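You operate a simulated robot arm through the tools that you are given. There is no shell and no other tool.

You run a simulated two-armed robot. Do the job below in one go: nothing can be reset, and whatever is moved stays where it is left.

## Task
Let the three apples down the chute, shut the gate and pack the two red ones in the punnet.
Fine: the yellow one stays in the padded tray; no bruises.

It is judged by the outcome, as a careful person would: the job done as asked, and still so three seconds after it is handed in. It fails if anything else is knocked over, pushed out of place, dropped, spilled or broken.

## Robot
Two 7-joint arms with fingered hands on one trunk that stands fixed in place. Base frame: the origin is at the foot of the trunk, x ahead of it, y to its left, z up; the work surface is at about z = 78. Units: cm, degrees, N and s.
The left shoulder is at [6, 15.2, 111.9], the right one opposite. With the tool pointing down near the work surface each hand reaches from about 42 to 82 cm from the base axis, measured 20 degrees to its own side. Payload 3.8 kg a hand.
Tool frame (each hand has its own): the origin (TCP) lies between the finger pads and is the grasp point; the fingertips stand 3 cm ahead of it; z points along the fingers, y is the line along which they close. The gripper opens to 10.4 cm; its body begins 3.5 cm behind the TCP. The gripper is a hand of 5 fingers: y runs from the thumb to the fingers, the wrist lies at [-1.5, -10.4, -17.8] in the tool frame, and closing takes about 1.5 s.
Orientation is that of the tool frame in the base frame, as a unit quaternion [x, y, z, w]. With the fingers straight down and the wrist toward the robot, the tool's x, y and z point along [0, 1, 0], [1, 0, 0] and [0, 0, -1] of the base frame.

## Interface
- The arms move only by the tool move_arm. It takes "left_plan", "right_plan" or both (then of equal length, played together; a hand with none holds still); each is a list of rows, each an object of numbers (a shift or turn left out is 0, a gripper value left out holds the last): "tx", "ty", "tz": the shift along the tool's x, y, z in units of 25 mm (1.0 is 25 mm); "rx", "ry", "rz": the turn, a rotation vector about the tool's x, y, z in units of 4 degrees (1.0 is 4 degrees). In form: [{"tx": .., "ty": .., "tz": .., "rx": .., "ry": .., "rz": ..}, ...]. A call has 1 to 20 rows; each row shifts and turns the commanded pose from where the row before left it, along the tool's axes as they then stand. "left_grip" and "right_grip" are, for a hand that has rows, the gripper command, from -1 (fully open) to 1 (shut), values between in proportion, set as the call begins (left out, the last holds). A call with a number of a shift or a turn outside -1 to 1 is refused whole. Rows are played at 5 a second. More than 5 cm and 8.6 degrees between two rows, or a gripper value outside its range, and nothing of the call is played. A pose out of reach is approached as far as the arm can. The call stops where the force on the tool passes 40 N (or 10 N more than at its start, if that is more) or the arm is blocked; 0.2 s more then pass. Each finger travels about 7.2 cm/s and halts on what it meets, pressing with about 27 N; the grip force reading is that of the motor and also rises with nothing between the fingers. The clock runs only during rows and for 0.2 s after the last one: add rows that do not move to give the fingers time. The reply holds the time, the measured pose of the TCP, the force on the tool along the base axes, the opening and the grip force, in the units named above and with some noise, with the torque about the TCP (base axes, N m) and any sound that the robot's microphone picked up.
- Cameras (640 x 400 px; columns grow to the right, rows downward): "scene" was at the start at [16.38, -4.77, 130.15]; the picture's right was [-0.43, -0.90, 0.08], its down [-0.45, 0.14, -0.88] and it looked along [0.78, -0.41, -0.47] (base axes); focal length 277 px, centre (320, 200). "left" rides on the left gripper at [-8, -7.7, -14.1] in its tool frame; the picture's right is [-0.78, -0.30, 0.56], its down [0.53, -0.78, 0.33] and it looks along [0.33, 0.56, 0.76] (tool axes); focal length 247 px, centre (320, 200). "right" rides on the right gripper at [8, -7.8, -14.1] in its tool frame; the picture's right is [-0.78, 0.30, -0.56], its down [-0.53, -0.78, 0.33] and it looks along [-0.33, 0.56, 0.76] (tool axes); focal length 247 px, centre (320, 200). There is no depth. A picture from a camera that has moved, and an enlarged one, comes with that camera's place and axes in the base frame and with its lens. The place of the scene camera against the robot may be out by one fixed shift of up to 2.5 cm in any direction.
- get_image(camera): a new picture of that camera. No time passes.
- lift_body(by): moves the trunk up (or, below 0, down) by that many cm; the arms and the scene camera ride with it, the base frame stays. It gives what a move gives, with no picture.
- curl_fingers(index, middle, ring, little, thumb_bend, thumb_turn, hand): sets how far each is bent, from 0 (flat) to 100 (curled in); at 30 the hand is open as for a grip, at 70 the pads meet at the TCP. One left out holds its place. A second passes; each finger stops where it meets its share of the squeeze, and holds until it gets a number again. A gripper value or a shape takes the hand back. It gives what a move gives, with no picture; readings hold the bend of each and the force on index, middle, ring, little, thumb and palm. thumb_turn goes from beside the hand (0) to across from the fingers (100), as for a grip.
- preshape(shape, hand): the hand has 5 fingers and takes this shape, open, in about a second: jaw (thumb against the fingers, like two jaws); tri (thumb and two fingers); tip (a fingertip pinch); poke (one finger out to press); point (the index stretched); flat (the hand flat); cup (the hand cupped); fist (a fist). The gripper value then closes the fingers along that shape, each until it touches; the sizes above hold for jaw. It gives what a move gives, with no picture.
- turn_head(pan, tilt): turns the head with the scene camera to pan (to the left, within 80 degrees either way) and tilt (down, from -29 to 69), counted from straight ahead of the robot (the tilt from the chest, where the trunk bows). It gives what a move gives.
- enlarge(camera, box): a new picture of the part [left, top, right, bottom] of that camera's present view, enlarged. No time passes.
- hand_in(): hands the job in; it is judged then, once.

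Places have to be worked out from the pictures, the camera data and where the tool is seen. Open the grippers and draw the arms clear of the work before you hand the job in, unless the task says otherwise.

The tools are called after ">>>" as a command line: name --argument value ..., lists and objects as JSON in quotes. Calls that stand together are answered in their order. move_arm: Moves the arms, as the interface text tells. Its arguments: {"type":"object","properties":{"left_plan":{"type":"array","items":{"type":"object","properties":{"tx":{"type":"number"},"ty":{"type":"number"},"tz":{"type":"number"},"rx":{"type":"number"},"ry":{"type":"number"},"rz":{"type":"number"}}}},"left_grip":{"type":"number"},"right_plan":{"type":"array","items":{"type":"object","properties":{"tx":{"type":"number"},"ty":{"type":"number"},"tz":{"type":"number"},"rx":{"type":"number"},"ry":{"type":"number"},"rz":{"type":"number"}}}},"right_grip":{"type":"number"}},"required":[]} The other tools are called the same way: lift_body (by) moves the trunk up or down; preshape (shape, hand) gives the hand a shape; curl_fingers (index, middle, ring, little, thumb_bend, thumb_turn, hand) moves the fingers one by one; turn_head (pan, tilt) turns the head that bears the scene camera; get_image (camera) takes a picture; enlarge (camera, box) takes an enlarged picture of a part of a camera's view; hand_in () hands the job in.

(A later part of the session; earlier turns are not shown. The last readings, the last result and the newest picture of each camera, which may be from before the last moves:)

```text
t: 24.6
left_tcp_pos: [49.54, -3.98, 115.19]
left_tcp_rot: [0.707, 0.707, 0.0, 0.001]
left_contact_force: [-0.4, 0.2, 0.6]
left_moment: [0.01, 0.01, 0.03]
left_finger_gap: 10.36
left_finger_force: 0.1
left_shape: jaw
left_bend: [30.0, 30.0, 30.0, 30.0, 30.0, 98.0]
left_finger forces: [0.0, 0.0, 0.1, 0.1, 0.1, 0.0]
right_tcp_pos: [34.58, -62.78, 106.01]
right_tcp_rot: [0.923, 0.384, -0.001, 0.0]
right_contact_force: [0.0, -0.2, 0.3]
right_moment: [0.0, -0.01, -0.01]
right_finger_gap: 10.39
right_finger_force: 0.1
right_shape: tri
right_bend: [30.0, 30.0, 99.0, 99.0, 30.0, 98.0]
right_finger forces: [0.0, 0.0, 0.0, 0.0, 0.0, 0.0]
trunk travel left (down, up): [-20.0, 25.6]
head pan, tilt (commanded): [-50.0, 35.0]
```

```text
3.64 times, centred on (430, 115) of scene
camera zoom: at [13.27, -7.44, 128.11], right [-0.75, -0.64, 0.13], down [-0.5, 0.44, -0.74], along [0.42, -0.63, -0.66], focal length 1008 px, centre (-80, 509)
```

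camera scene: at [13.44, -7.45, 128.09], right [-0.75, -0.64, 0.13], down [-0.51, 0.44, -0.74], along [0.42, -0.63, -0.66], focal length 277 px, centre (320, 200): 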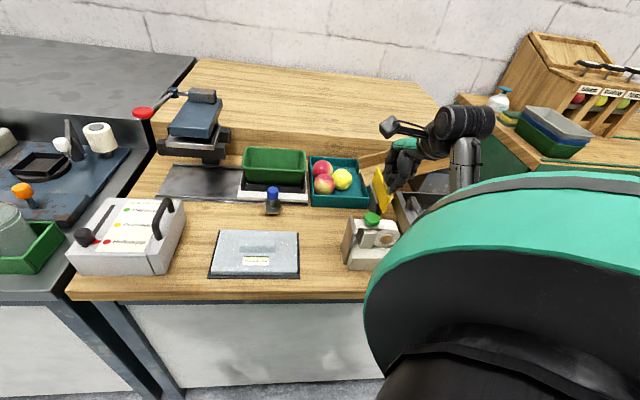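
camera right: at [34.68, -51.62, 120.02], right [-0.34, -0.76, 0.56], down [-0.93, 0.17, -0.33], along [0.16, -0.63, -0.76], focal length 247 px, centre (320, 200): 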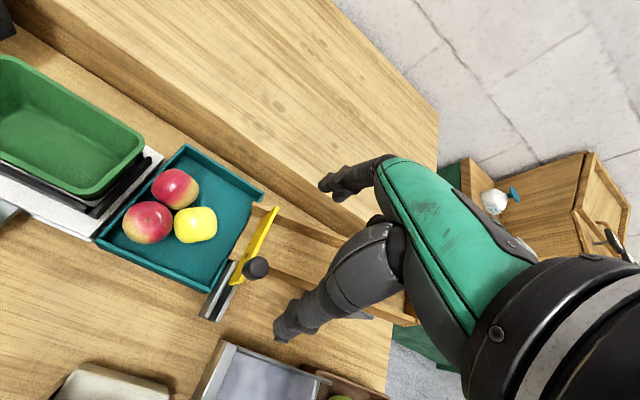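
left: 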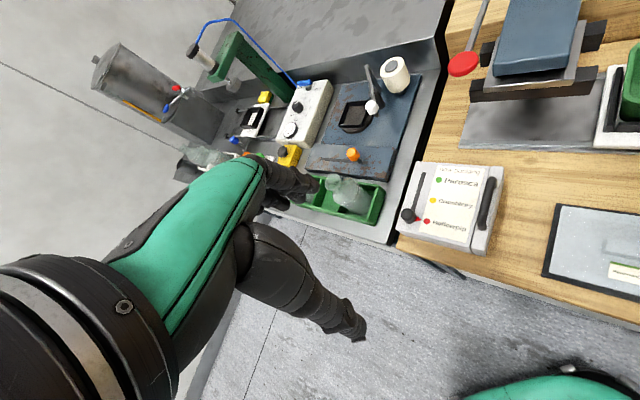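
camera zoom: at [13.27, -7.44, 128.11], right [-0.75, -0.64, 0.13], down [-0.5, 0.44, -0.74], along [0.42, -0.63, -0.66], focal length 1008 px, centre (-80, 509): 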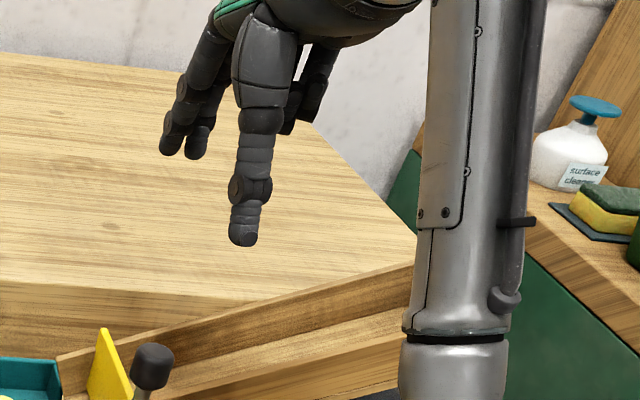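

The tri shape has the index and middle opposing the thumb, and all apples are at rest: reds at about (44.4, -54.5) and (48.8, -58.3), yellow at (42.9, -59.7). I move above the far red apple at z ≈ 103 and turn the hand 30° more, so the thumb can enter beside the tray's left wall gap and the fingers the free far side.

>>> move_arm --right_plan '[{"tx": 0.777, "ty": 0.389, "tz": 0.17}, {"tx": 0.777, "ty": 0.389, "tz": 0.17}, {"tx": 0.777, "ty": 0.389, "tz": 0.17}, {"tx": 0.777, "ty": 0.389, "tz": 0.17}, {"tx": 0.777, "ty": 0.389, "tz": 0.17}, {"tx": 0.777, "ty": 0.389, "tz": 0.17}, {"tx": 0.777, "ty": 0.389, "tz": 0.17}, {"rz": 0.94}, {"rz": 0.94}, {"rz": 0.94}, {"rz": 0.94}, {"rz": 0.94}, {"rz": 0.94}, {"rz": 0.94}, {"rz": 0.94}]'

>>> get_image --camera "right"

>>> get_image --camera "scene"

```text
t: 27.8
left_tcp_pos: [49.48, -3.84, 115.27]
left_tcp_rot: [0.707, 0.707, 0.0, 0.0]
left_contact_force: [0.0, -0.1, 0.6]
left_moment: [0.0, -0.02, 0.01]
left_finger_gap: 10.37
left_finger_force: 0.0
left_shape: jaw
left_bend: [30.0, 30.0, 30.0, 30.0, 30.0, 98.0]
left_finger forces: [0.1, 0.1, 0.1, 0.0, 0.0, 0.1]
right_tcp_pos: [48.91, -57.76, 102.9]
right_tcp_rot: [0.992, 0.13, 0.0, -0.002]
right_contact_force: [0.5, -0.6, -0.8]
right_moment: [-0.01, 0.01, -0.02]
right_finger_gap: 10.37
right_finger_force: 0.1
right_shape: tri
right_bend: [30.0, 30.0, 99.0, 99.0, 30.0, 98.0]
right_finger forces: [0.1, 0.1, 0.0, 0.0, 0.0, 0.1]
trunk travel left (down, up): [-20.0, 25.6]
head pan, tilt (commanded): [-50.0, 35.0]
```

```text
taken
camera right: at [54.59, -48.38, 116.91], right [-0.67, -0.49, 0.56], down [-0.72, 0.61, -0.33], along [-0.18, -0.62, -0.76], focal length 247 px, centre (320, 200)
```

right: 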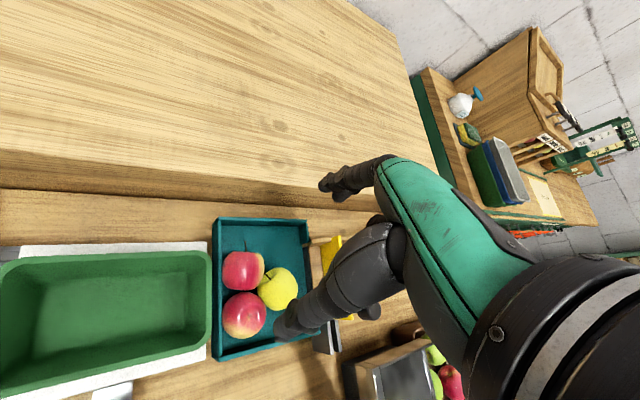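

```text
taken
camera scene: at [13.24, -7.45, 128.11], right [-0.75, -0.64, 0.13], down [-0.5, 0.44, -0.74], along [0.42, -0.63, -0.66], focal length 277 px, centre (320, 200)
```

scene: 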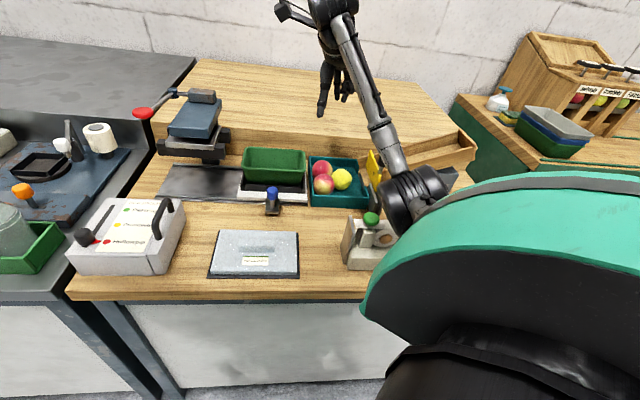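

I enlarge the tray in the hand camera to triangulate the apples and tray, and check the elbow's clearance.

>>> enlarge --camera "right" --box '[190, 200, 350, 370]'

>>> enlarge --camera "scene" --box '[260, 100, 480, 280]'

```text
2.35 times, centred on (270, 285) of right
camera zoom: at [54.59, -48.38, 116.91], right [-0.67, -0.49, 0.56], down [-0.72, 0.61, -0.33], along [-0.18, -0.62, -0.76], focal length 581 px, centre (438, 0)
```

zoom: 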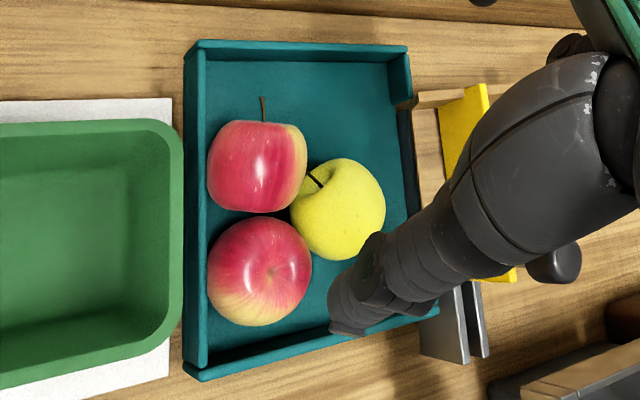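

```text
2.22 times, centred on (370, 190) of scene
camera zoom: at [13.24, -7.45, 128.11], right [-0.75, -0.64, 0.13], down [-0.5, 0.44, -0.74], along [0.42, -0.63, -0.66], focal length 616 px, centre (209, 222)
```

zoom: 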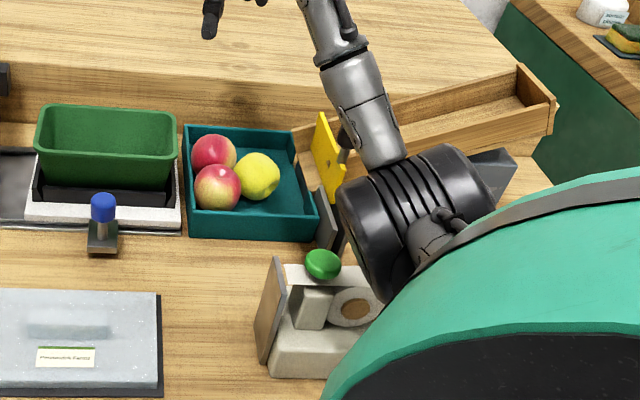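

Triangulated: near red (44.4, -54.5), far red (48.65, -58.2), yellow (42.9, -59.7), centres z ≈ 82.3, diameter ≈ 5.8 cm. The elbow hangs close above the green-button device, so I raise the trunk 15 cm before reaching down.

>>> lift_body --by 15

>>> get_image --camera "scene"

```text
t: 29.5
left_tcp_pos: [49.54, -3.91, 130.22]
left_tcp_rot: [0.707, 0.707, 0.0, 0.0]
left_contact_force: [-0.3, -0.8, -0.5]
left_moment: [-0.01, 0.04, 0.02]
left_finger_gap: 10.37
left_finger_force: 0.2
left_shape: jaw
left_bend: [30.0, 30.0, 30.0, 30.0, 30.0, 98.0]
left_finger forces: [0.1, 0.0, 0.1, 0.0, 0.0, 0.0]
right_tcp_pos: [48.91, -57.96, 117.85]
right_tcp_rot: [0.991, 0.131, -0.001, 0.0]
right_contact_force: [-0.7, 0.1, 0.1]
right_moment: [0.0, -0.01, 0.03]
right_finger_gap: 10.39
right_finger_force: 0.0
right_shape: tri
right_bend: [30.0, 30.0, 99.0, 99.0, 30.0, 98.0]
right_finger forces: [0.1, 0.0, 0.0, 0.0, 0.1, 0.1]
trunk travel left (down, up): [-35.0, 10.6]
head pan, tilt (commanded): [-50.0, 35.0]
```

```text
taken
camera scene: at [7.2, -7.43, 144.87], right [-0.77, -0.64, 0.02], down [-0.39, 0.44, -0.81], along [0.51, -0.63, -0.59], focal length 277 px, centre (320, 200)
```

scene: 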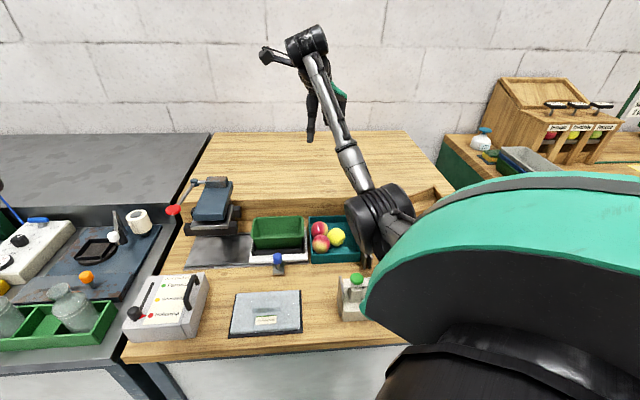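

The elbow is now well above the bench objects. I lower the hand to z ≈ 100 over the far red apple with the grip pre-closed to about 7 cm and check alignment.

>>> move_arm --right_plan '[{"tz": 0.793, "tx": -0.014, "ty": 0.026}, {"tz": 0.793, "tx": -0.014, "ty": 0.026}, {"tz": 0.793, "tx": -0.014, "ty": 0.026}, {"tz": 0.793, "tx": -0.014, "ty": 0.026}, {"tz": 0.793, "tx": -0.014, "ty": 0.026}, {"tz": 0.793, "tx": -0.014, "ty": 0.026}, {"tz": 0.793, "tx": -0.014, "ty": 0.026}, {"tz": 0.793, "tx": -0.014, "ty": 0.026}, {"tz": 0.793, "tx": -0.014, "ty": 0.026}]' --right_grip -0.346

>>> enlarge --camera "right" --box '[190, 130, 450, 390]'

>>> get_image --camera "scene"

```text
t: 31.5
left_tcp_pos: [49.57, -3.91, 130.23]
left_tcp_rot: [0.707, 0.707, 0.0, -0.001]
left_contact_force: [0.1, -0.5, -0.1]
left_moment: [-0.02, 0.01, 0.0]
left_finger_gap: 10.38
left_finger_force: 0.0
left_shape: jaw
left_bend: [30.0, 30.0, 30.0, 30.0, 30.0, 98.0]
left_finger forces: [0.1, 0.1, 0.1, 0.0, 0.1, 0.0]
right_tcp_pos: [48.73, -58.6, 100.19]
right_tcp_rot: [0.991, 0.131, 0.0, 0.001]
right_contact_force: [-0.2, 1.0, -0.3]
right_moment: [0.04, 0.01, 0.01]
right_finger_gap: 7.04
right_finger_force: 0.1
right_shape: tri
right_bend: [73.0, 38.0, 99.0, 99.0, 60.0, 99.0]
right_finger forces: [0.1, 0.0, 0.0, 0.0, 0.0, 0.1]
trunk travel left (down, up): [-35.0, 10.6]
head pan, tilt (commanded): [-50.0, 35.0]
```

```text
1.54 times, centred on (320, 260) of right
camera zoom: at [54.46, -49.05, 114.21], right [-0.67, -0.49, 0.56], down [-0.72, 0.61, -0.33], along [-0.18, -0.62, -0.76], focal length 380 px, centre (320, 108)
```

zoom: 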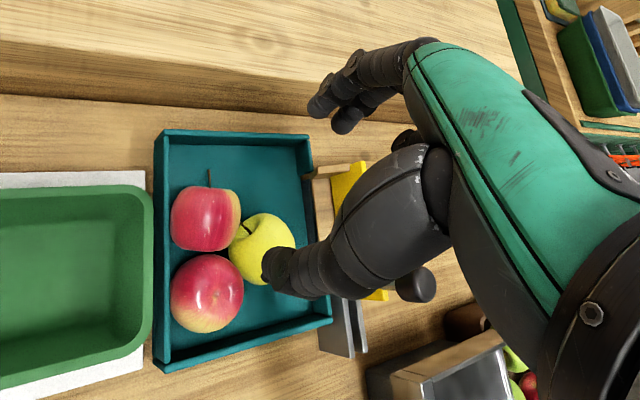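

```text
taken
camera scene: at [7.2, -7.45, 144.86], right [-0.77, -0.64, 0.02], down [-0.39, 0.44, -0.81], along [0.51, -0.63, -0.59], focal length 277 px, centre (320, 200)
```

scene: 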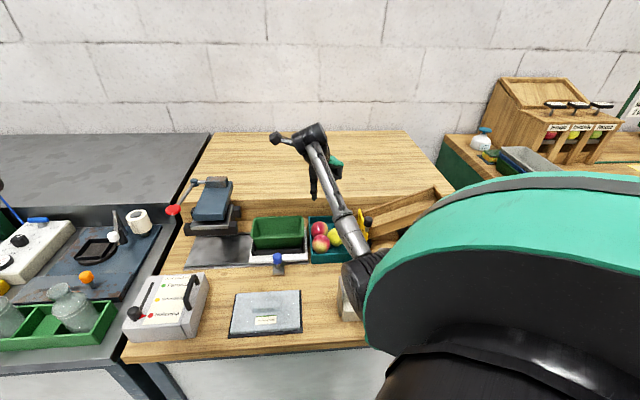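

Alignment matches: the point below the TCP projects onto the far red apple. I lower 10 cm to bring the fingertips just above the apple's top, then look again.

>>> move_arm --right_plan '[{"tz": 0.8}, {"tz": 0.8}, {"tz": 0.8}, {"tz": 0.8}, {"tz": 0.8}]'

>>> enlarge --camera "right" --box '[190, 130, 450, 390]'

>>> enlarge --camera "scene" --box '[230, 150, 450, 330]'

```text
t: 32.7
left_tcp_pos: [49.64, -3.87, 130.11]
left_tcp_rot: [0.707, 0.707, -0.001, 0.0]
left_contact_force: [-1.5, -0.7, 0.1]
left_moment: [0.01, -0.01, 0.0]
left_finger_gap: 10.35
left_finger_force: 0.0
left_shape: jaw
left_bend: [30.0, 30.0, 30.0, 30.0, 30.0, 98.0]
left_finger forces: [0.1, 0.1, 0.1, 0.1, 0.1, 0.0]
right_tcp_pos: [48.57, -58.62, 90.14]
right_tcp_rot: [0.991, 0.13, 0.0, 0.0]
right_contact_force: [-0.5, 0.9, -0.5]
right_moment: [0.02, -0.02, -0.01]
right_finger_gap: 7.04
right_finger_force: 0.0
right_shape: tri
right_bend: [73.0, 38.0, 99.0, 99.0, 60.0, 99.0]
right_finger forces: [0.1, 0.0, 0.1, 0.0, 0.1, 0.1]
trunk travel left (down, up): [-35.0, 10.6]
head pan, tilt (commanded): [-50.0, 35.0]
```

```text
1.54 times, centred on (320, 260) of right
camera zoom: at [54.32, -49.09, 104.14], right [-0.67, -0.49, 0.56], down [-0.72, 0.61, -0.33], along [-0.18, -0.62, -0.76], focal length 380 px, centre (320, 108)
```

zoom: 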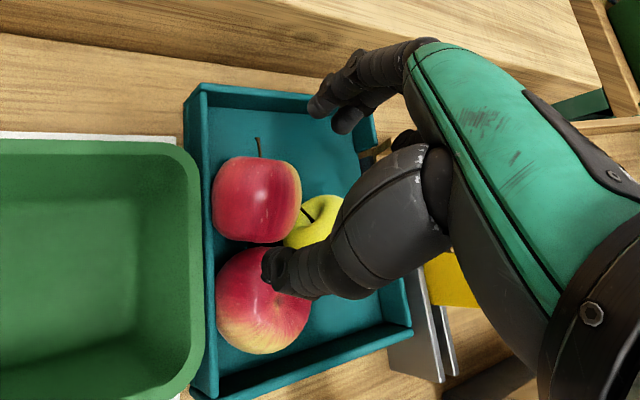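

```text
2.22 times, centred on (340, 240) of scene
camera zoom: at [7.19, -7.45, 144.86], right [-0.77, -0.64, 0.02], down [-0.39, 0.44, -0.81], along [0.51, -0.63, -0.59], focal length 616 px, centre (276, 111)
```

zoom: 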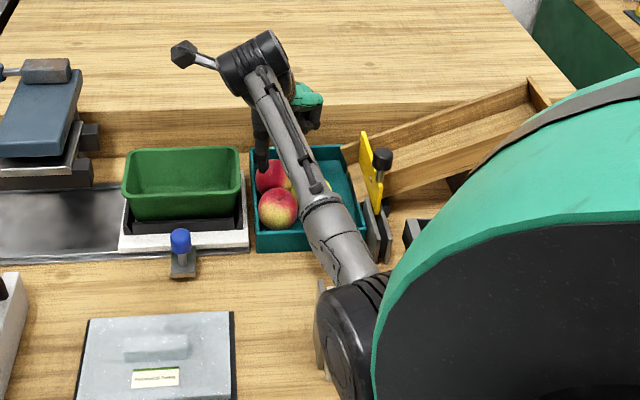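

Aligned within 0.3 cm. I shift 0.4 cm away from the near red apple so the thumb slips beside the far one, and lower 3.5 cm.

>>> move_arm --right_plan '[{"tx": 0.06, "ty": 0.16}, {"tz": 0.35}, {"tz": 0.35}, {"tz": 0.35}, {"tz": 0.35}]'

>>> enlarge --camera "right" --box '[190, 130, 450, 390]'

```text
t: 33.9
left_tcp_pos: [49.59, -3.91, 130.23]
left_tcp_rot: [0.707, 0.707, -0.001, -0.001]
left_contact_force: [-0.5, 0.3, 0.2]
left_moment: [0.0, 0.06, 0.01]
left_finger_gap: 10.36
left_finger_force: 0.0
left_shape: jaw
left_bend: [30.0, 30.0, 30.0, 30.0, 30.0, 98.0]
left_finger forces: [0.1, 0.1, 0.1, 0.1, 0.0, 0.0]
right_tcp_pos: [49.1, -59.01, 86.42]
right_tcp_rot: [0.991, 0.131, 0.0, 0.0]
right_contact_force: [0.3, 0.8, -0.1]
right_moment: [0.02, -0.02, 0.0]
right_finger_gap: 7.01
right_finger_force: 0.0
right_shape: tri
right_bend: [73.0, 38.0, 99.0, 99.0, 60.0, 99.0]
right_finger forces: [0.0, 0.1, 0.0, 0.0, 0.0, 0.1]
trunk travel left (down, up): [-35.0, 10.6]
head pan, tilt (commanded): [-50.0, 35.0]
```

```text
1.54 times, centred on (320, 260) of right
camera zoom: at [54.82, -49.44, 100.51], right [-0.67, -0.49, 0.56], down [-0.72, 0.61, -0.33], along [-0.18, -0.62, -0.76], focal length 380 px, centre (320, 108)
```

zoom: 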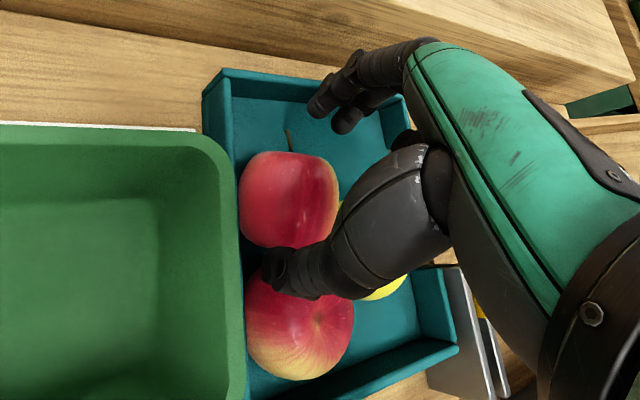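

The thumb hangs right above the groove between the two reds, with no contact yet. I lower a further 1.2 cm slowly and read the forces.

>>> move_arm --right_plan '[{"tz": 0.12}, {"tz": 0.12}, {"tz": 0.12}, {"tz": 0.12}]'

>>> enlarge --camera "right" --box '[190, 130, 450, 390]'

```text
t: 34.9
left_tcp_pos: [49.54, -3.85, 130.29]
left_tcp_rot: [0.706, 0.708, -0.001, 0.0]
left_contact_force: [0.3, -0.5, -0.7]
left_moment: [0.0, -0.01, 0.01]
left_finger_gap: 10.37
left_finger_force: 0.1
left_shape: jaw
left_bend: [30.0, 30.0, 30.0, 30.0, 30.0, 98.0]
left_finger forces: [0.0, 0.0, 0.1, 0.0, 0.1, 0.0]
right_tcp_pos: [49.08, -59.06, 85.33]
right_tcp_rot: [0.991, 0.131, 0.0, 0.0]
right_contact_force: [0.9, -0.3, 0.4]
right_moment: [-0.03, 0.01, -0.05]
right_finger_gap: 7.05
right_finger_force: 0.0
right_shape: tri
right_bend: [73.0, 38.0, 99.0, 99.0, 60.0, 99.0]
right_finger forces: [0.1, 0.0, 0.0, 0.0, 0.6, 0.0]
trunk travel left (down, up): [-35.0, 10.6]
head pan, tilt (commanded): [-50.0, 35.0]
```

```text
1.54 times, centred on (320, 260) of right
camera zoom: at [54.77, -49.48, 99.35], right [-0.67, -0.49, 0.56], down [-0.72, 0.61, -0.33], along [-0.18, -0.62, -0.76], focal length 380 px, centre (320, 108)
```

zoom: 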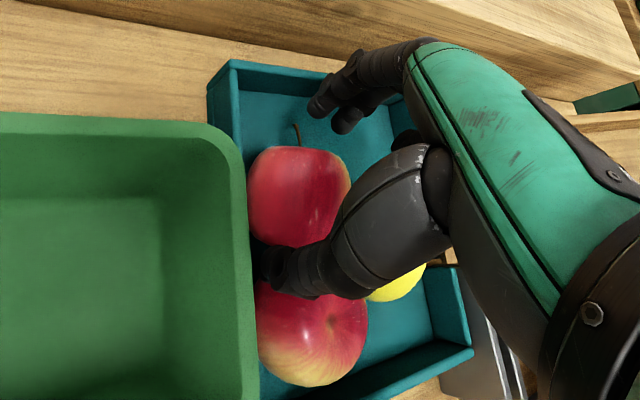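

Only 0.6 N on the thumb as it slips into the groove. I go down another 1.2 cm.

>>> move_arm --right_plan '[{"tz": 0.12}, {"tz": 0.12}, {"tz": 0.12}, {"tz": 0.12}]'

>>> enlarge --camera "right" --box '[190, 130, 450, 390]'

```text
t: 35.9
left_tcp_pos: [49.59, -3.88, 130.25]
left_tcp_rot: [0.707, 0.707, 0.0, 0.0]
left_contact_force: [-0.6, 0.0, 0.3]
left_moment: [-0.01, 0.03, -0.01]
left_finger_gap: 10.34
left_finger_force: 0.1
left_shape: jaw
left_bend: [30.0, 30.0, 30.0, 30.0, 30.0, 98.0]
left_finger forces: [0.1, 0.0, 0.0, 0.0, 0.1, 0.1]
right_tcp_pos: [49.1, -58.93, 84.04]
right_tcp_rot: [0.991, 0.131, 0.0, 0.0]
right_contact_force: [0.9, -0.7, 0.1]
right_moment: [0.07, 0.0, -0.03]
right_finger_gap: 6.95
right_finger_force: 0.0
right_shape: tri
right_bend: [73.0, 38.0, 99.0, 99.0, 61.0, 99.0]
right_finger forces: [0.1, 0.0, 0.1, 0.1, 1.4, 0.1]
trunk travel left (down, up): [-35.0, 10.6]
head pan, tilt (commanded): [-50.0, 35.0]
```

```text
1.54 times, centred on (320, 260) of right
camera zoom: at [54.77, -49.47, 98.22], right [-0.67, -0.49, 0.56], down [-0.72, 0.61, -0.33], along [-0.18, -0.62, -0.76], focal length 380 px, centre (320, 108)
```

zoom: 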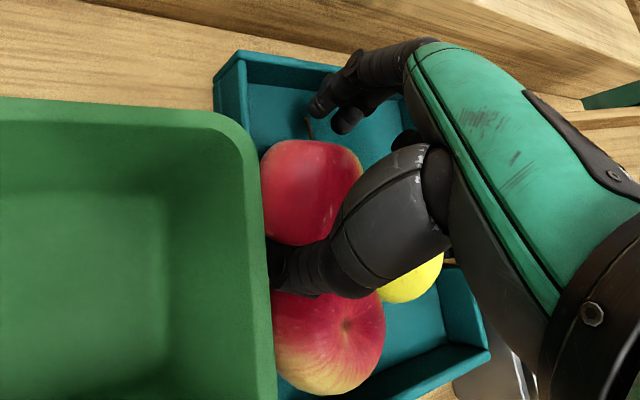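

The thumb is down in the groove with 1.4 N, fingertips at about z = 81, near the apple's equator. I lower 0.4 cm more and begin closing gently to a 6 cm gap.

>>> move_arm --right_plan '[{"tz": 0.08}, {"tz": 0.08}, {"tz": 0}, {"tz": 0}, {"tz": 0}]' --right_grip -0.15

>>> enlarge --camera "right" --box '[190, 130, 450, 390]'

```text
t: 37.1
left_tcp_pos: [49.5, -3.86, 130.24]
left_tcp_rot: [0.707, 0.707, 0.0, 0.001]
left_contact_force: [-1.3, 1.1, -0.7]
left_moment: [0.03, -0.01, -0.02]
left_finger_gap: 10.35
left_finger_force: 0.1
left_shape: jaw
left_bend: [30.0, 30.0, 30.0, 30.0, 30.0, 98.0]
left_finger forces: [0.0, 0.1, 0.0, 0.1, 0.0, 0.0]
right_tcp_pos: [49.01, -58.98, 83.74]
right_tcp_rot: [0.991, 0.131, 0.0, 0.0]
right_contact_force: [-0.3, 0.5, 0.4]
right_moment: [0.02, -0.01, 0.02]
right_finger_gap: 6.02
right_finger_force: 0.1
right_shape: tri
right_bend: [74.0, 41.0, 99.0, 99.0, 66.0, 100.0]
right_finger forces: [0.0, 0.0, 0.0, 0.0, 0.1, 0.0]
trunk travel left (down, up): [-35.0, 10.6]
head pan, tilt (commanded): [-50.0, 35.0]
```

```text
1.54 times, centred on (320, 260) of right
camera zoom: at [54.78, -49.49, 97.83], right [-0.67, -0.49, 0.56], down [-0.72, 0.61, -0.33], along [-0.18, -0.62, -0.76], focal length 380 px, centre (320, 108)
```

zoom: 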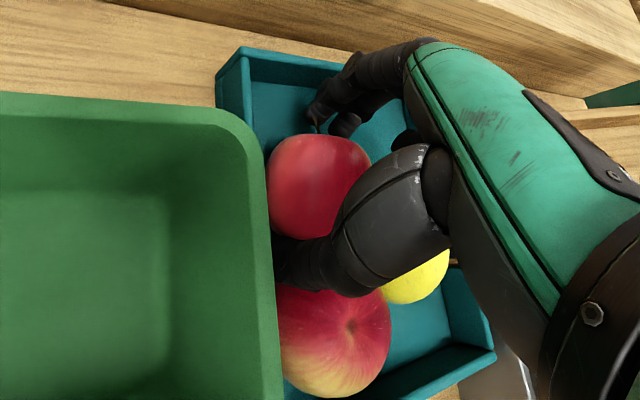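

The apple rolls freely between thumb and fingers. I close in small steps.

>>> move_arm --right_plan '[{"tz": 0}, {"tz": 0}, {"tz": 0}]' --right_grip -0.08

>>> move_arm --right_plan '[{"tz": 0}, {"tz": 0}, {"tz": 0}]' --right_grip -0.04

```text
t: 37.9
left_tcp_pos: [49.56, -3.9, 130.17]
left_tcp_rot: [0.707, 0.707, 0.001, 0.0]
left_contact_force: [0.4, 0.2, -0.2]
left_moment: [-0.01, 0.0, 0.0]
left_finger_gap: 10.37
left_finger_force: 0.2
left_shape: jaw
left_bend: [30.0, 30.0, 30.0, 30.0, 30.0, 98.0]
left_finger forces: [0.0, 0.0, 0.0, 0.1, 0.0, 0.0]
right_tcp_pos: [49.05, -59.01, 83.82]
right_tcp_rot: [0.991, 0.131, 0.0, 0.001]
right_contact_force: [0.3, 0.0, -0.3]
right_moment: [-0.03, -0.03, 0.02]
right_finger_gap: 5.65
right_finger_force: 0.0
right_shape: tri
right_bend: [74.0, 43.0, 99.0, 99.0, 67.0, 100.0]
right_finger forces: [0.0, 0.0, 0.0, 0.1, 0.1, 0.0]
trunk travel left (down, up): [-35.0, 10.6]
head pan, tilt (commanded): [-50.0, 35.0]
```

```text
t: 38.7
left_tcp_pos: [49.53, -3.95, 130.21]
left_tcp_rot: [0.707, 0.707, 0.0, 0.0]
left_contact_force: [0.5, -1.0, 0.1]
left_moment: [0.02, 0.01, -0.02]
left_finger_gap: 10.36
left_finger_force: 0.2
left_shape: jaw
left_bend: [30.0, 30.0, 30.0, 30.0, 30.0, 98.0]
left_finger forces: [0.0, 0.0, 0.0, 0.0, 0.0, 0.0]
right_tcp_pos: [49.06, -58.93, 83.84]
right_tcp_rot: [0.991, 0.131, 0.0, 0.0]
right_contact_force: [0.6, 0.4, 0.0]
right_moment: [0.01, -0.01, 0.03]
right_finger_gap: 5.48
right_finger_force: 0.1
right_shape: tri
right_bend: [74.0, 43.0, 99.0, 99.0, 68.0, 100.0]
right_finger forces: [0.0, 0.1, 0.0, 0.0, 0.1, 0.1]
trunk travel left (down, up): [-35.0, 10.6]
head pan, tilt (commanded): [-50.0, 35.0]
```

Still no squeeze at 5.5 cm; I keep closing in small steps.

>>> move_arm --right_plan '[{"tz": 0}, {"tz": 0}, {"tz": 0}]' --right_grip 0.0

>>> enlarge --camera "right" --box '[190, 130, 450, 390]'

>>> enlarge --camera "scene" --box '[280, 180, 400, 290]'

```text
t: 39.5
left_tcp_pos: [49.6, -3.94, 130.22]
left_tcp_rot: [0.707, 0.707, 0.001, 0.001]
left_contact_force: [0.4, -0.1, -0.3]
left_moment: [0.0, 0.01, 0.0]
left_finger_gap: 10.39
left_finger_force: 0.1
left_shape: jaw
left_bend: [30.0, 30.0, 30.0, 30.0, 30.0, 98.0]
left_finger forces: [0.0, 0.0, 0.0, 0.1, 0.1, 0.1]
right_tcp_pos: [49.11, -59.04, 83.72]
right_tcp_rot: [0.992, 0.13, 0.0, 0.0]
right_contact_force: [0.7, -0.1, -0.9]
right_moment: [-0.02, 0.03, 0.03]
right_finger_gap: 4.57
right_finger_force: 27.1
right_shape: tri
right_bend: [74.0, 46.0, 100.0, 100.0, 71.0, 100.0]
right_finger forces: [11.8, 11.4, 0.0, 0.0, 24.4, 0.1]
trunk travel left (down, up): [-35.0, 10.6]
head pan, tilt (commanded): [-50.0, 35.0]
```

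```text
1.54 times, centred on (320, 260) of right
camera zoom: at [54.78, -49.49, 97.81], right [-0.67, -0.49, 0.56], down [-0.72, 0.61, -0.33], along [-0.18, -0.62, -0.76], focal length 380 px, centre (320, 108)
```

zoom: 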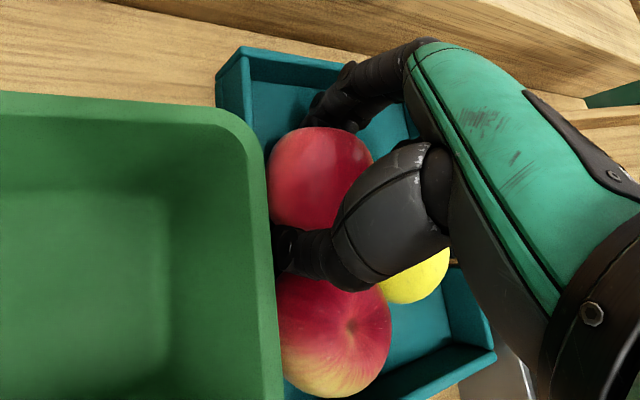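

```text
3.64 times, centred on (340, 235) of scene
camera zoom: at [7.19, -7.44, 144.87], right [-0.77, -0.64, 0.02], down [-0.39, 0.44, -0.81], along [0.51, -0.63, -0.59], focal length 1008 px, centre (247, 73)
```

zoom: 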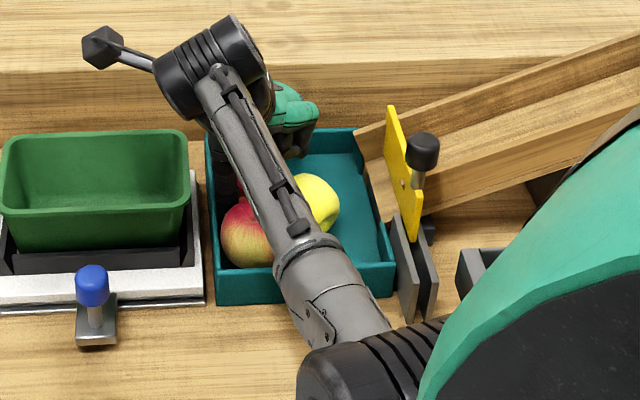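

The apple is held by thumb, index and middle (27 N, the gripper's normal squeeze). I lift slowly by 3 cm and check the hold.

>>> move_arm --right_plan '[{"tz": -0.15}, {"tz": -0.25}, {"tz": -0.4}, {"tz": -0.4}]'

>>> enlarge --camera "right" --box '[190, 130, 450, 390]'

```text
t: 40.5
left_tcp_pos: [49.56, -3.88, 130.23]
left_tcp_rot: [0.707, 0.707, 0.0, -0.001]
left_contact_force: [0.2, -0.2, -0.3]
left_moment: [-0.02, 0.02, -0.01]
left_finger_gap: 10.39
left_finger_force: 0.0
left_shape: jaw
left_bend: [30.0, 30.0, 30.0, 30.0, 30.0, 98.0]
left_finger forces: [0.0, 0.1, 0.1, 0.1, 0.1, 0.1]
right_tcp_pos: [48.91, -58.91, 86.92]
right_tcp_rot: [0.992, 0.13, 0.0, 0.0]
right_contact_force: [0.0, 0.4, -1.7]
right_moment: [0.01, 0.0, 0.0]
right_finger_gap: 4.54
right_finger_force: 26.9
right_shape: tri
right_bend: [74.0, 46.0, 100.0, 100.0, 71.0, 100.0]
right_finger forces: [11.8, 11.4, 0.0, 0.0, 24.4, 0.0]
trunk travel left (down, up): [-35.0, 10.6]
head pan, tilt (commanded): [-50.0, 35.0]
```

```text
1.54 times, centred on (320, 260) of right
camera zoom: at [54.68, -49.48, 100.85], right [-0.67, -0.49, 0.56], down [-0.72, 0.61, -0.33], along [-0.18, -0.62, -0.76], focal length 380 px, centre (320, 108)
```

zoom: 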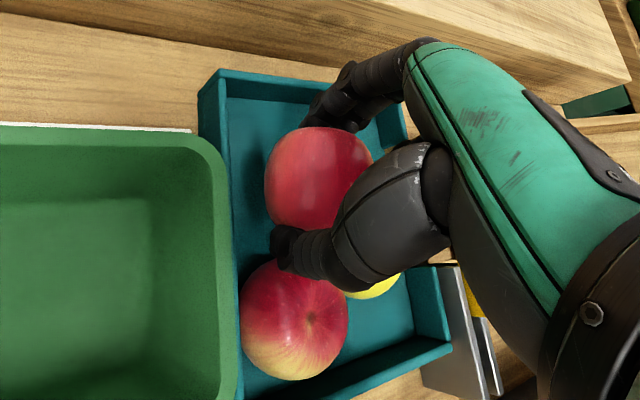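

The apple is firmly held (about 1.7 N weight) and the other apples stay put. I lift to z ≈ 104 and look at the punnet.

>>> move_arm --right_plan '[{"tz": -0.6}, {"tz": -0.8}, {"tz": -0.8}, {"tz": -0.8}, {"tz": -0.8}, {"tz": -0.8}, {"tz": -0.8}, {"tz": -0.8}, {"tz": -0.6}]'

>>> get_image --camera "right"

>>> get_image --camera "scene"

```text
t: 42.5
left_tcp_pos: [49.48, -4.0, 130.28]
left_tcp_rot: [0.707, 0.707, 0.0, 0.001]
left_contact_force: [0.6, 0.6, -0.4]
left_moment: [-0.01, 0.0, 0.02]
left_finger_gap: 10.38
left_finger_force: 0.0
left_shape: jaw
left_bend: [30.0, 30.0, 30.0, 30.0, 30.0, 98.0]
left_finger forces: [0.1, 0.0, 0.0, 0.0, 0.1, 0.0]
right_tcp_pos: [48.87, -59.04, 103.85]
right_tcp_rot: [0.991, 0.131, 0.0, 0.0]
right_contact_force: [-0.1, -0.4, -0.4]
right_moment: [-0.01, 0.0, -0.01]
right_finger_gap: 4.57
right_finger_force: 27.6
right_shape: tri
right_bend: [74.0, 46.0, 100.0, 100.0, 71.0, 100.0]
right_finger forces: [11.8, 11.3, 0.0, 0.0, 24.4, 0.1]
trunk travel left (down, up): [-35.0, 10.6]
head pan, tilt (commanded): [-50.0, 35.0]
```

```text
taken
camera right: at [54.61, -49.55, 117.86], right [-0.67, -0.49, 0.56], down [-0.72, 0.61, -0.33], along [-0.18, -0.62, -0.76], focal length 247 px, centre (320, 200)
```

right: 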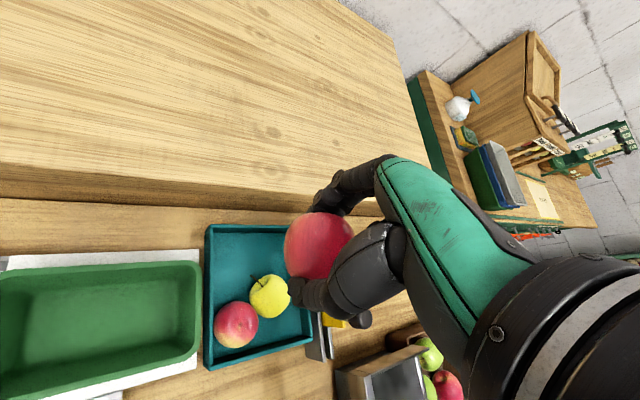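

```text
taken
camera scene: at [7.19, -7.43, 144.87], right [-0.77, -0.64, 0.02], down [-0.39, 0.44, -0.81], along [0.51, -0.63, -0.59], focal length 277 px, centre (320, 200)
```

scene: 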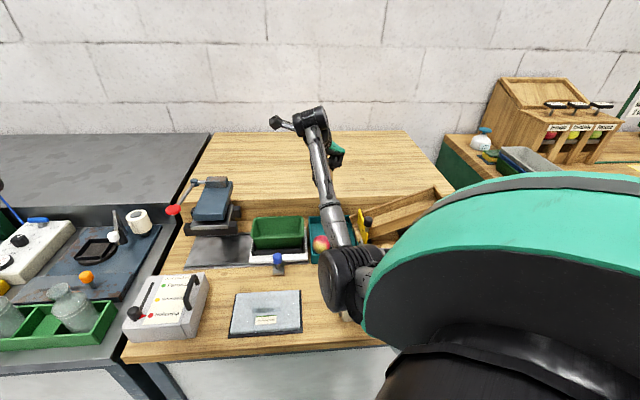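

The hold is steady. I carry the apple over the punnet at the same height and begin turning the hand back (−80°) so that the fingers will line up more along the punnet's long side.

>>> move_arm --right_plan '[{"tx": 0.75, "ty": -0.613}, {"tx": 0.75, "ty": -0.613}, {"tx": 0.75, "ty": -0.613}, {"tx": 0.75, "ty": -0.613}, {"tx": 0.75, "ty": -0.613}, {"tx": 0.75, "ty": -0.613}]'

>>> move_arm --right_plan '[{"rz": -1}, {"rz": -1}, {"rz": -1}, {"rz": -1}, {"rz": -1}, {"rz": -1}, {"rz": -1}, {"rz": -1}, {"rz": -1}, {"rz": -1}, {"rz": -1}, {"rz": -1}]'

>>> get_image --camera "right"

>>> get_image --camera "scene"

```text
t: 43.9
left_tcp_pos: [49.57, -3.82, 130.26]
left_tcp_rot: [0.707, 0.707, -0.001, 0.0]
left_contact_force: [-1.0, -0.6, 0.1]
left_moment: [0.01, -0.05, -0.03]
left_finger_gap: 10.38
left_finger_force: 0.1
left_shape: jaw
left_bend: [30.0, 30.0, 30.0, 30.0, 30.0, 98.0]
left_finger forces: [0.0, 0.1, 0.0, 0.0, 0.0, 0.1]
right_tcp_pos: [57.66, -47.19, 103.83]
right_tcp_rot: [0.992, 0.129, 0.0, 0.0]
right_contact_force: [0.3, 0.3, -0.1]
right_moment: [0.01, 0.01, 0.01]
right_finger_gap: 4.56
right_finger_force: 26.9
right_shape: tri
right_bend: [74.0, 46.0, 100.0, 100.0, 71.0, 100.0]
right_finger forces: [11.8, 11.3, 0.0, 0.0, 24.4, 0.0]
trunk travel left (down, up): [-35.0, 10.6]
head pan, tilt (commanded): [-50.0, 35.0]
```

```text
t: 46.5
left_tcp_pos: [49.56, -4.0, 130.22]
left_tcp_rot: [0.707, 0.707, 0.0, 0.0]
left_contact_force: [0.1, -0.5, 0.0]
left_moment: [0.0, 0.0, 0.0]
left_finger_gap: 10.38
left_finger_force: 0.1
left_shape: jaw
left_bend: [30.0, 30.0, 30.0, 30.0, 30.0, 98.0]
left_finger forces: [0.0, 0.1, 0.0, 0.0, 0.1, 0.1]
right_tcp_pos: [57.56, -47.28, 103.73]
right_tcp_rot: [0.852, 0.523, 0.0, 0.001]
right_contact_force: [-0.7, -1.0, -0.8]
right_moment: [0.0, -0.01, -0.03]
right_finger_gap: 4.54
right_finger_force: 27.4
right_shape: tri
right_bend: [74.0, 46.0, 100.0, 100.0, 71.0, 100.0]
right_finger forces: [11.7, 11.4, 0.0, 0.0, 24.4, 0.1]
trunk travel left (down, up): [-35.0, 10.6]
head pan, tilt (commanded): [-50.0, 35.0]
```

```text
taken
camera right: at [54.22, -36.62, 117.83], right [-0.09, -0.83, 0.56], down [-0.93, -0.12, -0.33], along [0.34, -0.55, -0.76], focal length 247 px, centre (320, 200)
```

right: 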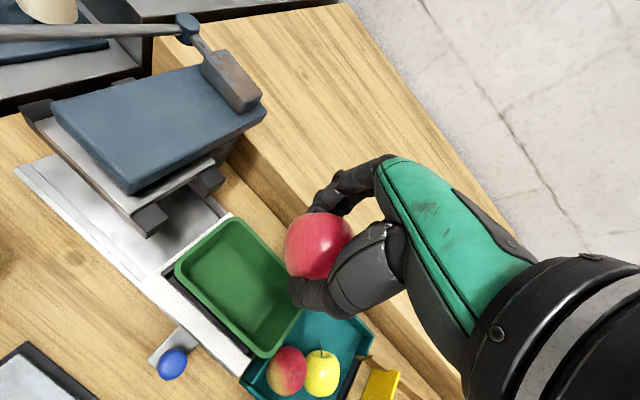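

```text
taken
camera scene: at [7.19, -7.46, 144.86], right [-0.77, -0.64, 0.02], down [-0.39, 0.44, -0.81], along [0.51, -0.63, -0.59], focal length 277 px, centre (320, 200)
```

scene: 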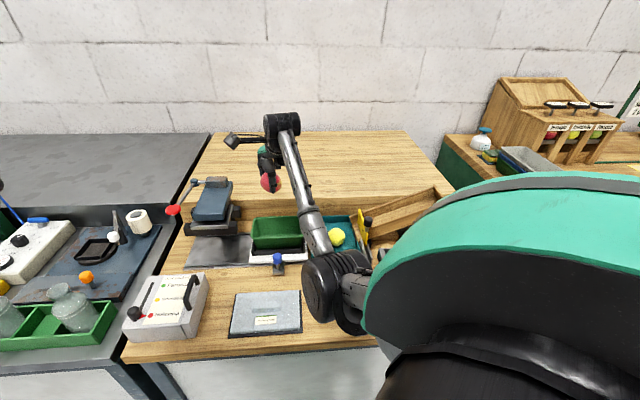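

Good overview of the punnet. I enlarge it to measure its rim and floor.

>>> enlarge --camera "right" --box '[150, 200, 330, 370]'

>>> enlarge --camera "scene" --box '[220, 190, 380, 300]'

```text
2.35 times, centred on (240, 285) of right
camera zoom: at [54.22, -36.62, 117.83], right [-0.09, -0.83, 0.56], down [-0.93, -0.12, -0.33], along [0.34, -0.55, -0.76], focal length 581 px, centre (508, 0)
```

zoom: 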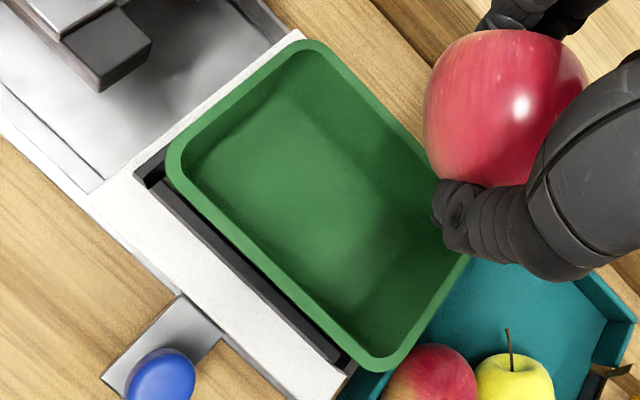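

```text
3.64 times, centred on (300, 245) of scene
camera zoom: at [7.19, -7.46, 144.86], right [-0.77, -0.64, 0.02], down [-0.39, 0.44, -0.81], along [0.51, -0.63, -0.59], focal length 1008 px, centre (393, 36)
```

zoom: 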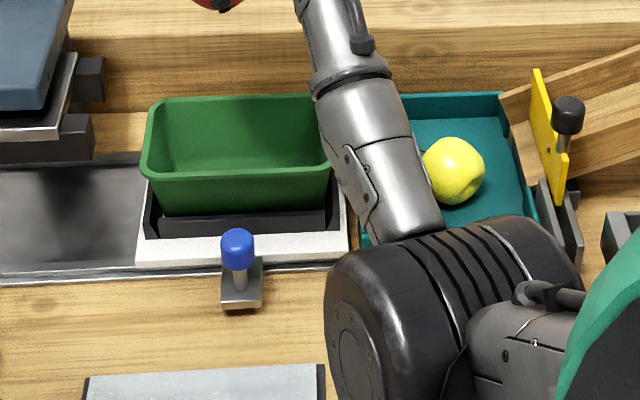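

From the stereo views the punnet rim spans about 15.8 × 10 cm centred near (55.8, -47.4) at z ≈ 86.4. I raise the trunk another 8 cm to keep the elbow high, before turning the hand and lowering the apple.

>>> lift_body --by 8

```text
t: 47.7
left_tcp_pos: [49.55, -3.87, 138.15]
left_tcp_rot: [0.707, 0.707, 0.0, -0.001]
left_contact_force: [0.6, -0.5, 0.2]
left_moment: [0.01, 0.0, 0.01]
left_finger_gap: 10.36
left_finger_force: 0.1
left_shape: jaw
left_bend: [30.0, 30.0, 30.0, 30.0, 30.0, 98.0]
left_finger forces: [0.0, 0.0, 0.0, 0.0, 0.0, 0.1]
right_tcp_pos: [57.58, -47.39, 111.86]
right_tcp_rot: [0.853, 0.523, 0.0, 0.0]
right_contact_force: [0.3, -0.8, -1.1]
right_moment: [0.0, 0.01, 0.02]
right_finger_gap: 4.52
right_finger_force: 26.9
right_shape: tri
right_bend: [74.0, 46.0, 100.0, 100.0, 71.0, 100.0]
right_finger forces: [11.7, 11.2, 0.1, 0.1, 24.3, 0.1]
trunk travel left (down, up): [-43.0, 2.6]
head pan, tilt (commanded): [-50.0, 35.0]
```

Now I finish turning the hand (−47°), centre it over the punnet's left half at about (57.0, -46.2), and descend to z ≈ 100.

>>> move_arm --right_plan '[{"rz": -0.98}, {"rz": -0.98}, {"rz": -0.98}, {"rz": -0.98}, {"rz": -0.98}, {"rz": -0.98}, {"rz": -0.98}, {"rz": -0.98}, {"rz": -0.98}, {"rz": -0.98}, {"rz": -0.98}, {"rz": -0.98}, {"tx": 0.527, "ty": -0.055}, {"tz": 0.79}, {"tz": 0.79}, {"tz": 0.79}, {"tz": 0.79}, {"tz": 0.79}, {"tz": 0.79}]'

>>> get_image --camera "right"

>>> get_image --camera "scene"

```text
t: 51.7
left_tcp_pos: [49.59, -3.94, 138.31]
left_tcp_rot: [0.707, 0.707, 0.0, 0.0]
left_contact_force: [0.0, 0.1, -0.4]
left_moment: [0.02, 0.01, -0.02]
left_finger_gap: 10.37
left_finger_force: 0.1
left_shape: jaw
left_bend: [30.0, 30.0, 30.0, 30.0, 30.0, 98.0]
left_finger forces: [0.1, 0.0, 0.1, 0.1, 0.1, 0.1]
right_tcp_pos: [56.9, -46.01, 99.91]
right_tcp_rot: [0.573, 0.819, 0.0, 0.0]
right_contact_force: [0.0, 0.1, -0.2]
right_moment: [0.04, 0.0, 0.03]
right_finger_gap: 4.54
right_finger_force: 26.9
right_shape: tri
right_bend: [74.0, 46.0, 100.0, 100.0, 71.0, 100.0]
right_finger forces: [11.9, 11.2, 0.0, 0.0, 24.3, 0.0]
trunk travel left (down, up): [-43.0, 2.6]
head pan, tilt (commanded): [-50.0, 35.0]
```

```text
taken
camera right: at [46.81, -41.2, 113.88], right [0.54, -0.63, 0.56], down [-0.55, -0.77, -0.33], along [0.64, -0.12, -0.76], focal length 247 px, centre (320, 200)
```

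right: 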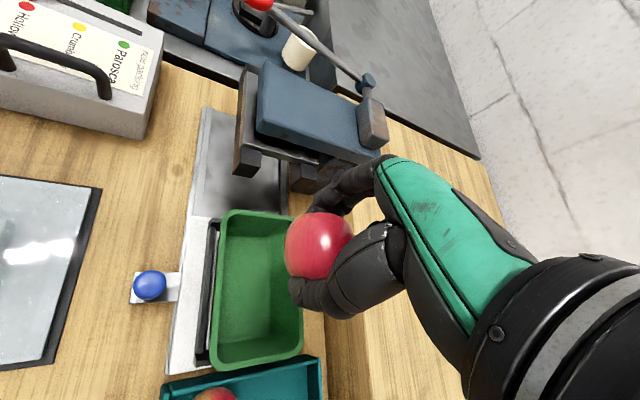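

```text
taken
camera scene: at [5.94, -7.46, 153.22], right [-0.77, -0.64, 0.0], down [-0.37, 0.44, -0.82], along [0.52, -0.63, -0.58], focal length 277 px, centre (320, 200)
```

scene: 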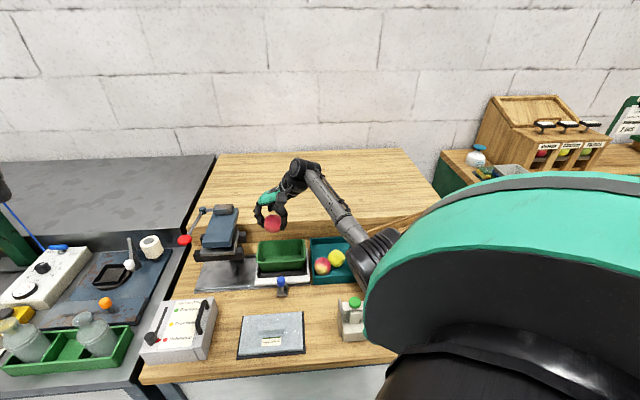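

The apple hangs above the punnet's left half. I correct 0.4 cm away from the left wall and lower to z ≈ 92, apple bottom just above the rim.

>>> move_arm --right_plan '[{"tx": -0.137, "ty": -0.11}, {"tz": 0.6}, {"tz": 0.6}, {"tz": 0.6}, {"tz": 0.6}, {"tz": 0.6}]'

>>> get_image --camera "right"

>>> enlarge --camera "scene" --box '[220, 190, 400, 320]'

```text
t: 53.1
left_tcp_pos: [49.52, -3.9, 138.3]
left_tcp_rot: [0.707, 0.707, -0.001, -0.001]
left_contact_force: [-0.4, -0.2, 0.6]
left_moment: [-0.03, -0.02, -0.01]
left_finger_gap: 10.38
left_finger_force: 0.1
left_shape: jaw
left_bend: [30.0, 30.0, 30.0, 30.0, 30.0, 98.0]
left_finger forces: [0.0, 0.0, 0.0, 0.0, 0.0, 0.0]
right_tcp_pos: [56.6, -46.57, 92.44]
right_tcp_rot: [0.573, 0.819, -0.001, 0.0]
right_contact_force: [0.2, -0.1, -1.1]
right_moment: [-0.02, 0.0, -0.02]
right_finger_gap: 4.53
right_finger_force: 27.2
right_shape: tri
right_bend: [74.0, 46.0, 100.0, 100.0, 71.0, 100.0]
right_finger forces: [11.8, 11.3, 0.1, 0.0, 24.3, 0.0]
trunk travel left (down, up): [-43.0, 2.6]
head pan, tilt (commanded): [-50.0, 35.0]
```

```text
taken
camera right: at [46.66, -41.75, 106.49], right [0.54, -0.63, 0.56], down [-0.55, -0.77, -0.33], along [0.64, -0.12, -0.76], focal length 247 px, centre (320, 200)
```

right: 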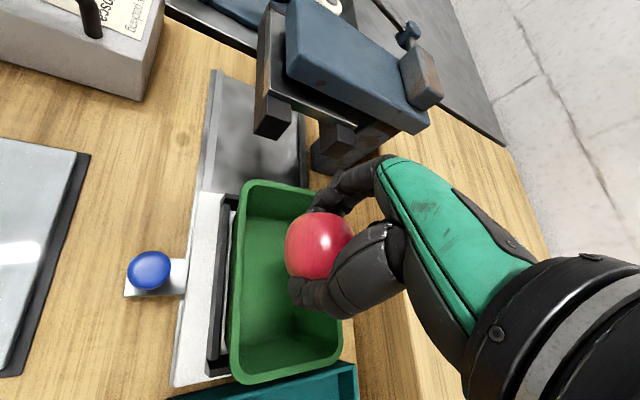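

```text
3.08 times, centred on (310, 255) of scene
camera zoom: at [5.95, -7.45, 153.22], right [-0.77, -0.64, 0.0], down [-0.37, 0.44, -0.82], along [0.52, -0.63, -0.58], focal length 853 px, centre (351, 31)
```

zoom: 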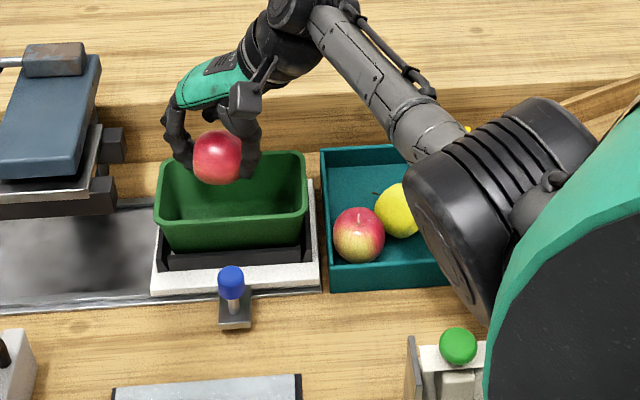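

Fingers and apple fit inside the rim. I lower another 4 cm slowly.

>>> move_arm --right_plan '[{"tz": 0.32}, {"tz": 0.32}, {"tz": 0.32}, {"tz": 0.32}, {"tz": 0.32}]'

>>> get_image --camera "right"

>>> enlarge --camera "scene" --box '[250, 210, 330, 300]'

```text
t: 54.3
left_tcp_pos: [49.49, -3.88, 138.26]
left_tcp_rot: [0.707, 0.708, -0.001, -0.001]
left_contact_force: [0.3, 0.6, 0.3]
left_moment: [-0.01, 0.01, -0.03]
left_finger_gap: 10.35
left_finger_force: 0.1
left_shape: jaw
left_bend: [30.0, 30.0, 30.0, 30.0, 30.0, 98.0]
left_finger forces: [0.0, 0.0, 0.1, 0.0, 0.0, 0.0]
right_tcp_pos: [56.64, -46.27, 88.6]
right_tcp_rot: [0.574, 0.819, 0.001, 0.0]
right_contact_force: [0.6, -0.1, -1.3]
right_moment: [0.0, -0.02, -0.02]
right_finger_gap: 4.52
right_finger_force: 26.9
right_shape: tri
right_bend: [74.0, 46.0, 100.0, 100.0, 71.0, 100.0]
right_finger forces: [11.9, 11.3, 0.0, 0.0, 24.3, 0.0]
trunk travel left (down, up): [-43.0, 2.6]
head pan, tilt (commanded): [-50.0, 35.0]
```

```text
taken
camera right: at [46.66, -41.37, 102.6], right [0.54, -0.63, 0.56], down [-0.55, -0.77, -0.33], along [0.64, -0.12, -0.76], focal length 247 px, centre (320, 200)
```

right: 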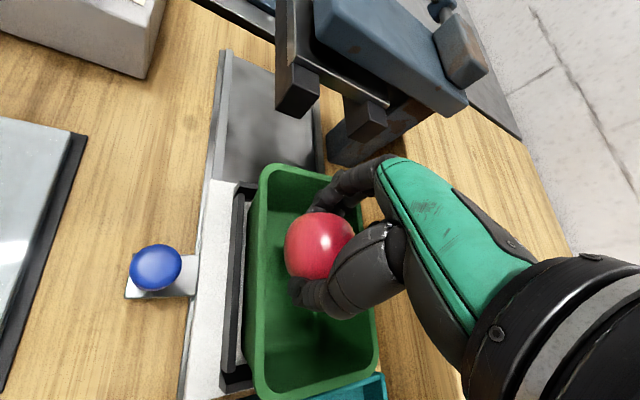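

```text
4.44 times, centred on (290, 255) of scene
camera zoom: at [5.94, -7.44, 153.23], right [-0.77, -0.64, 0.0], down [-0.37, 0.44, -0.82], along [0.52, -0.63, -0.58], focal length 1232 px, centre (453, -44)
```

zoom: 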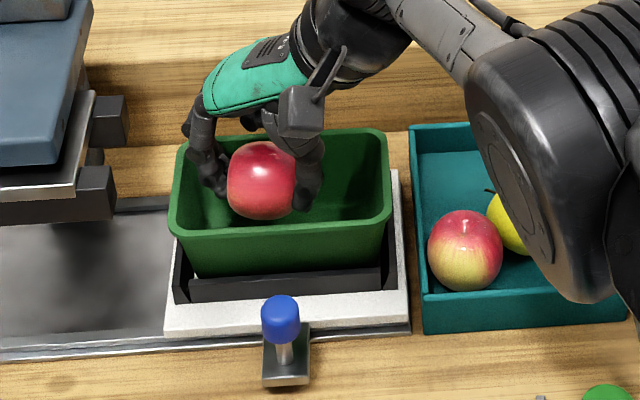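

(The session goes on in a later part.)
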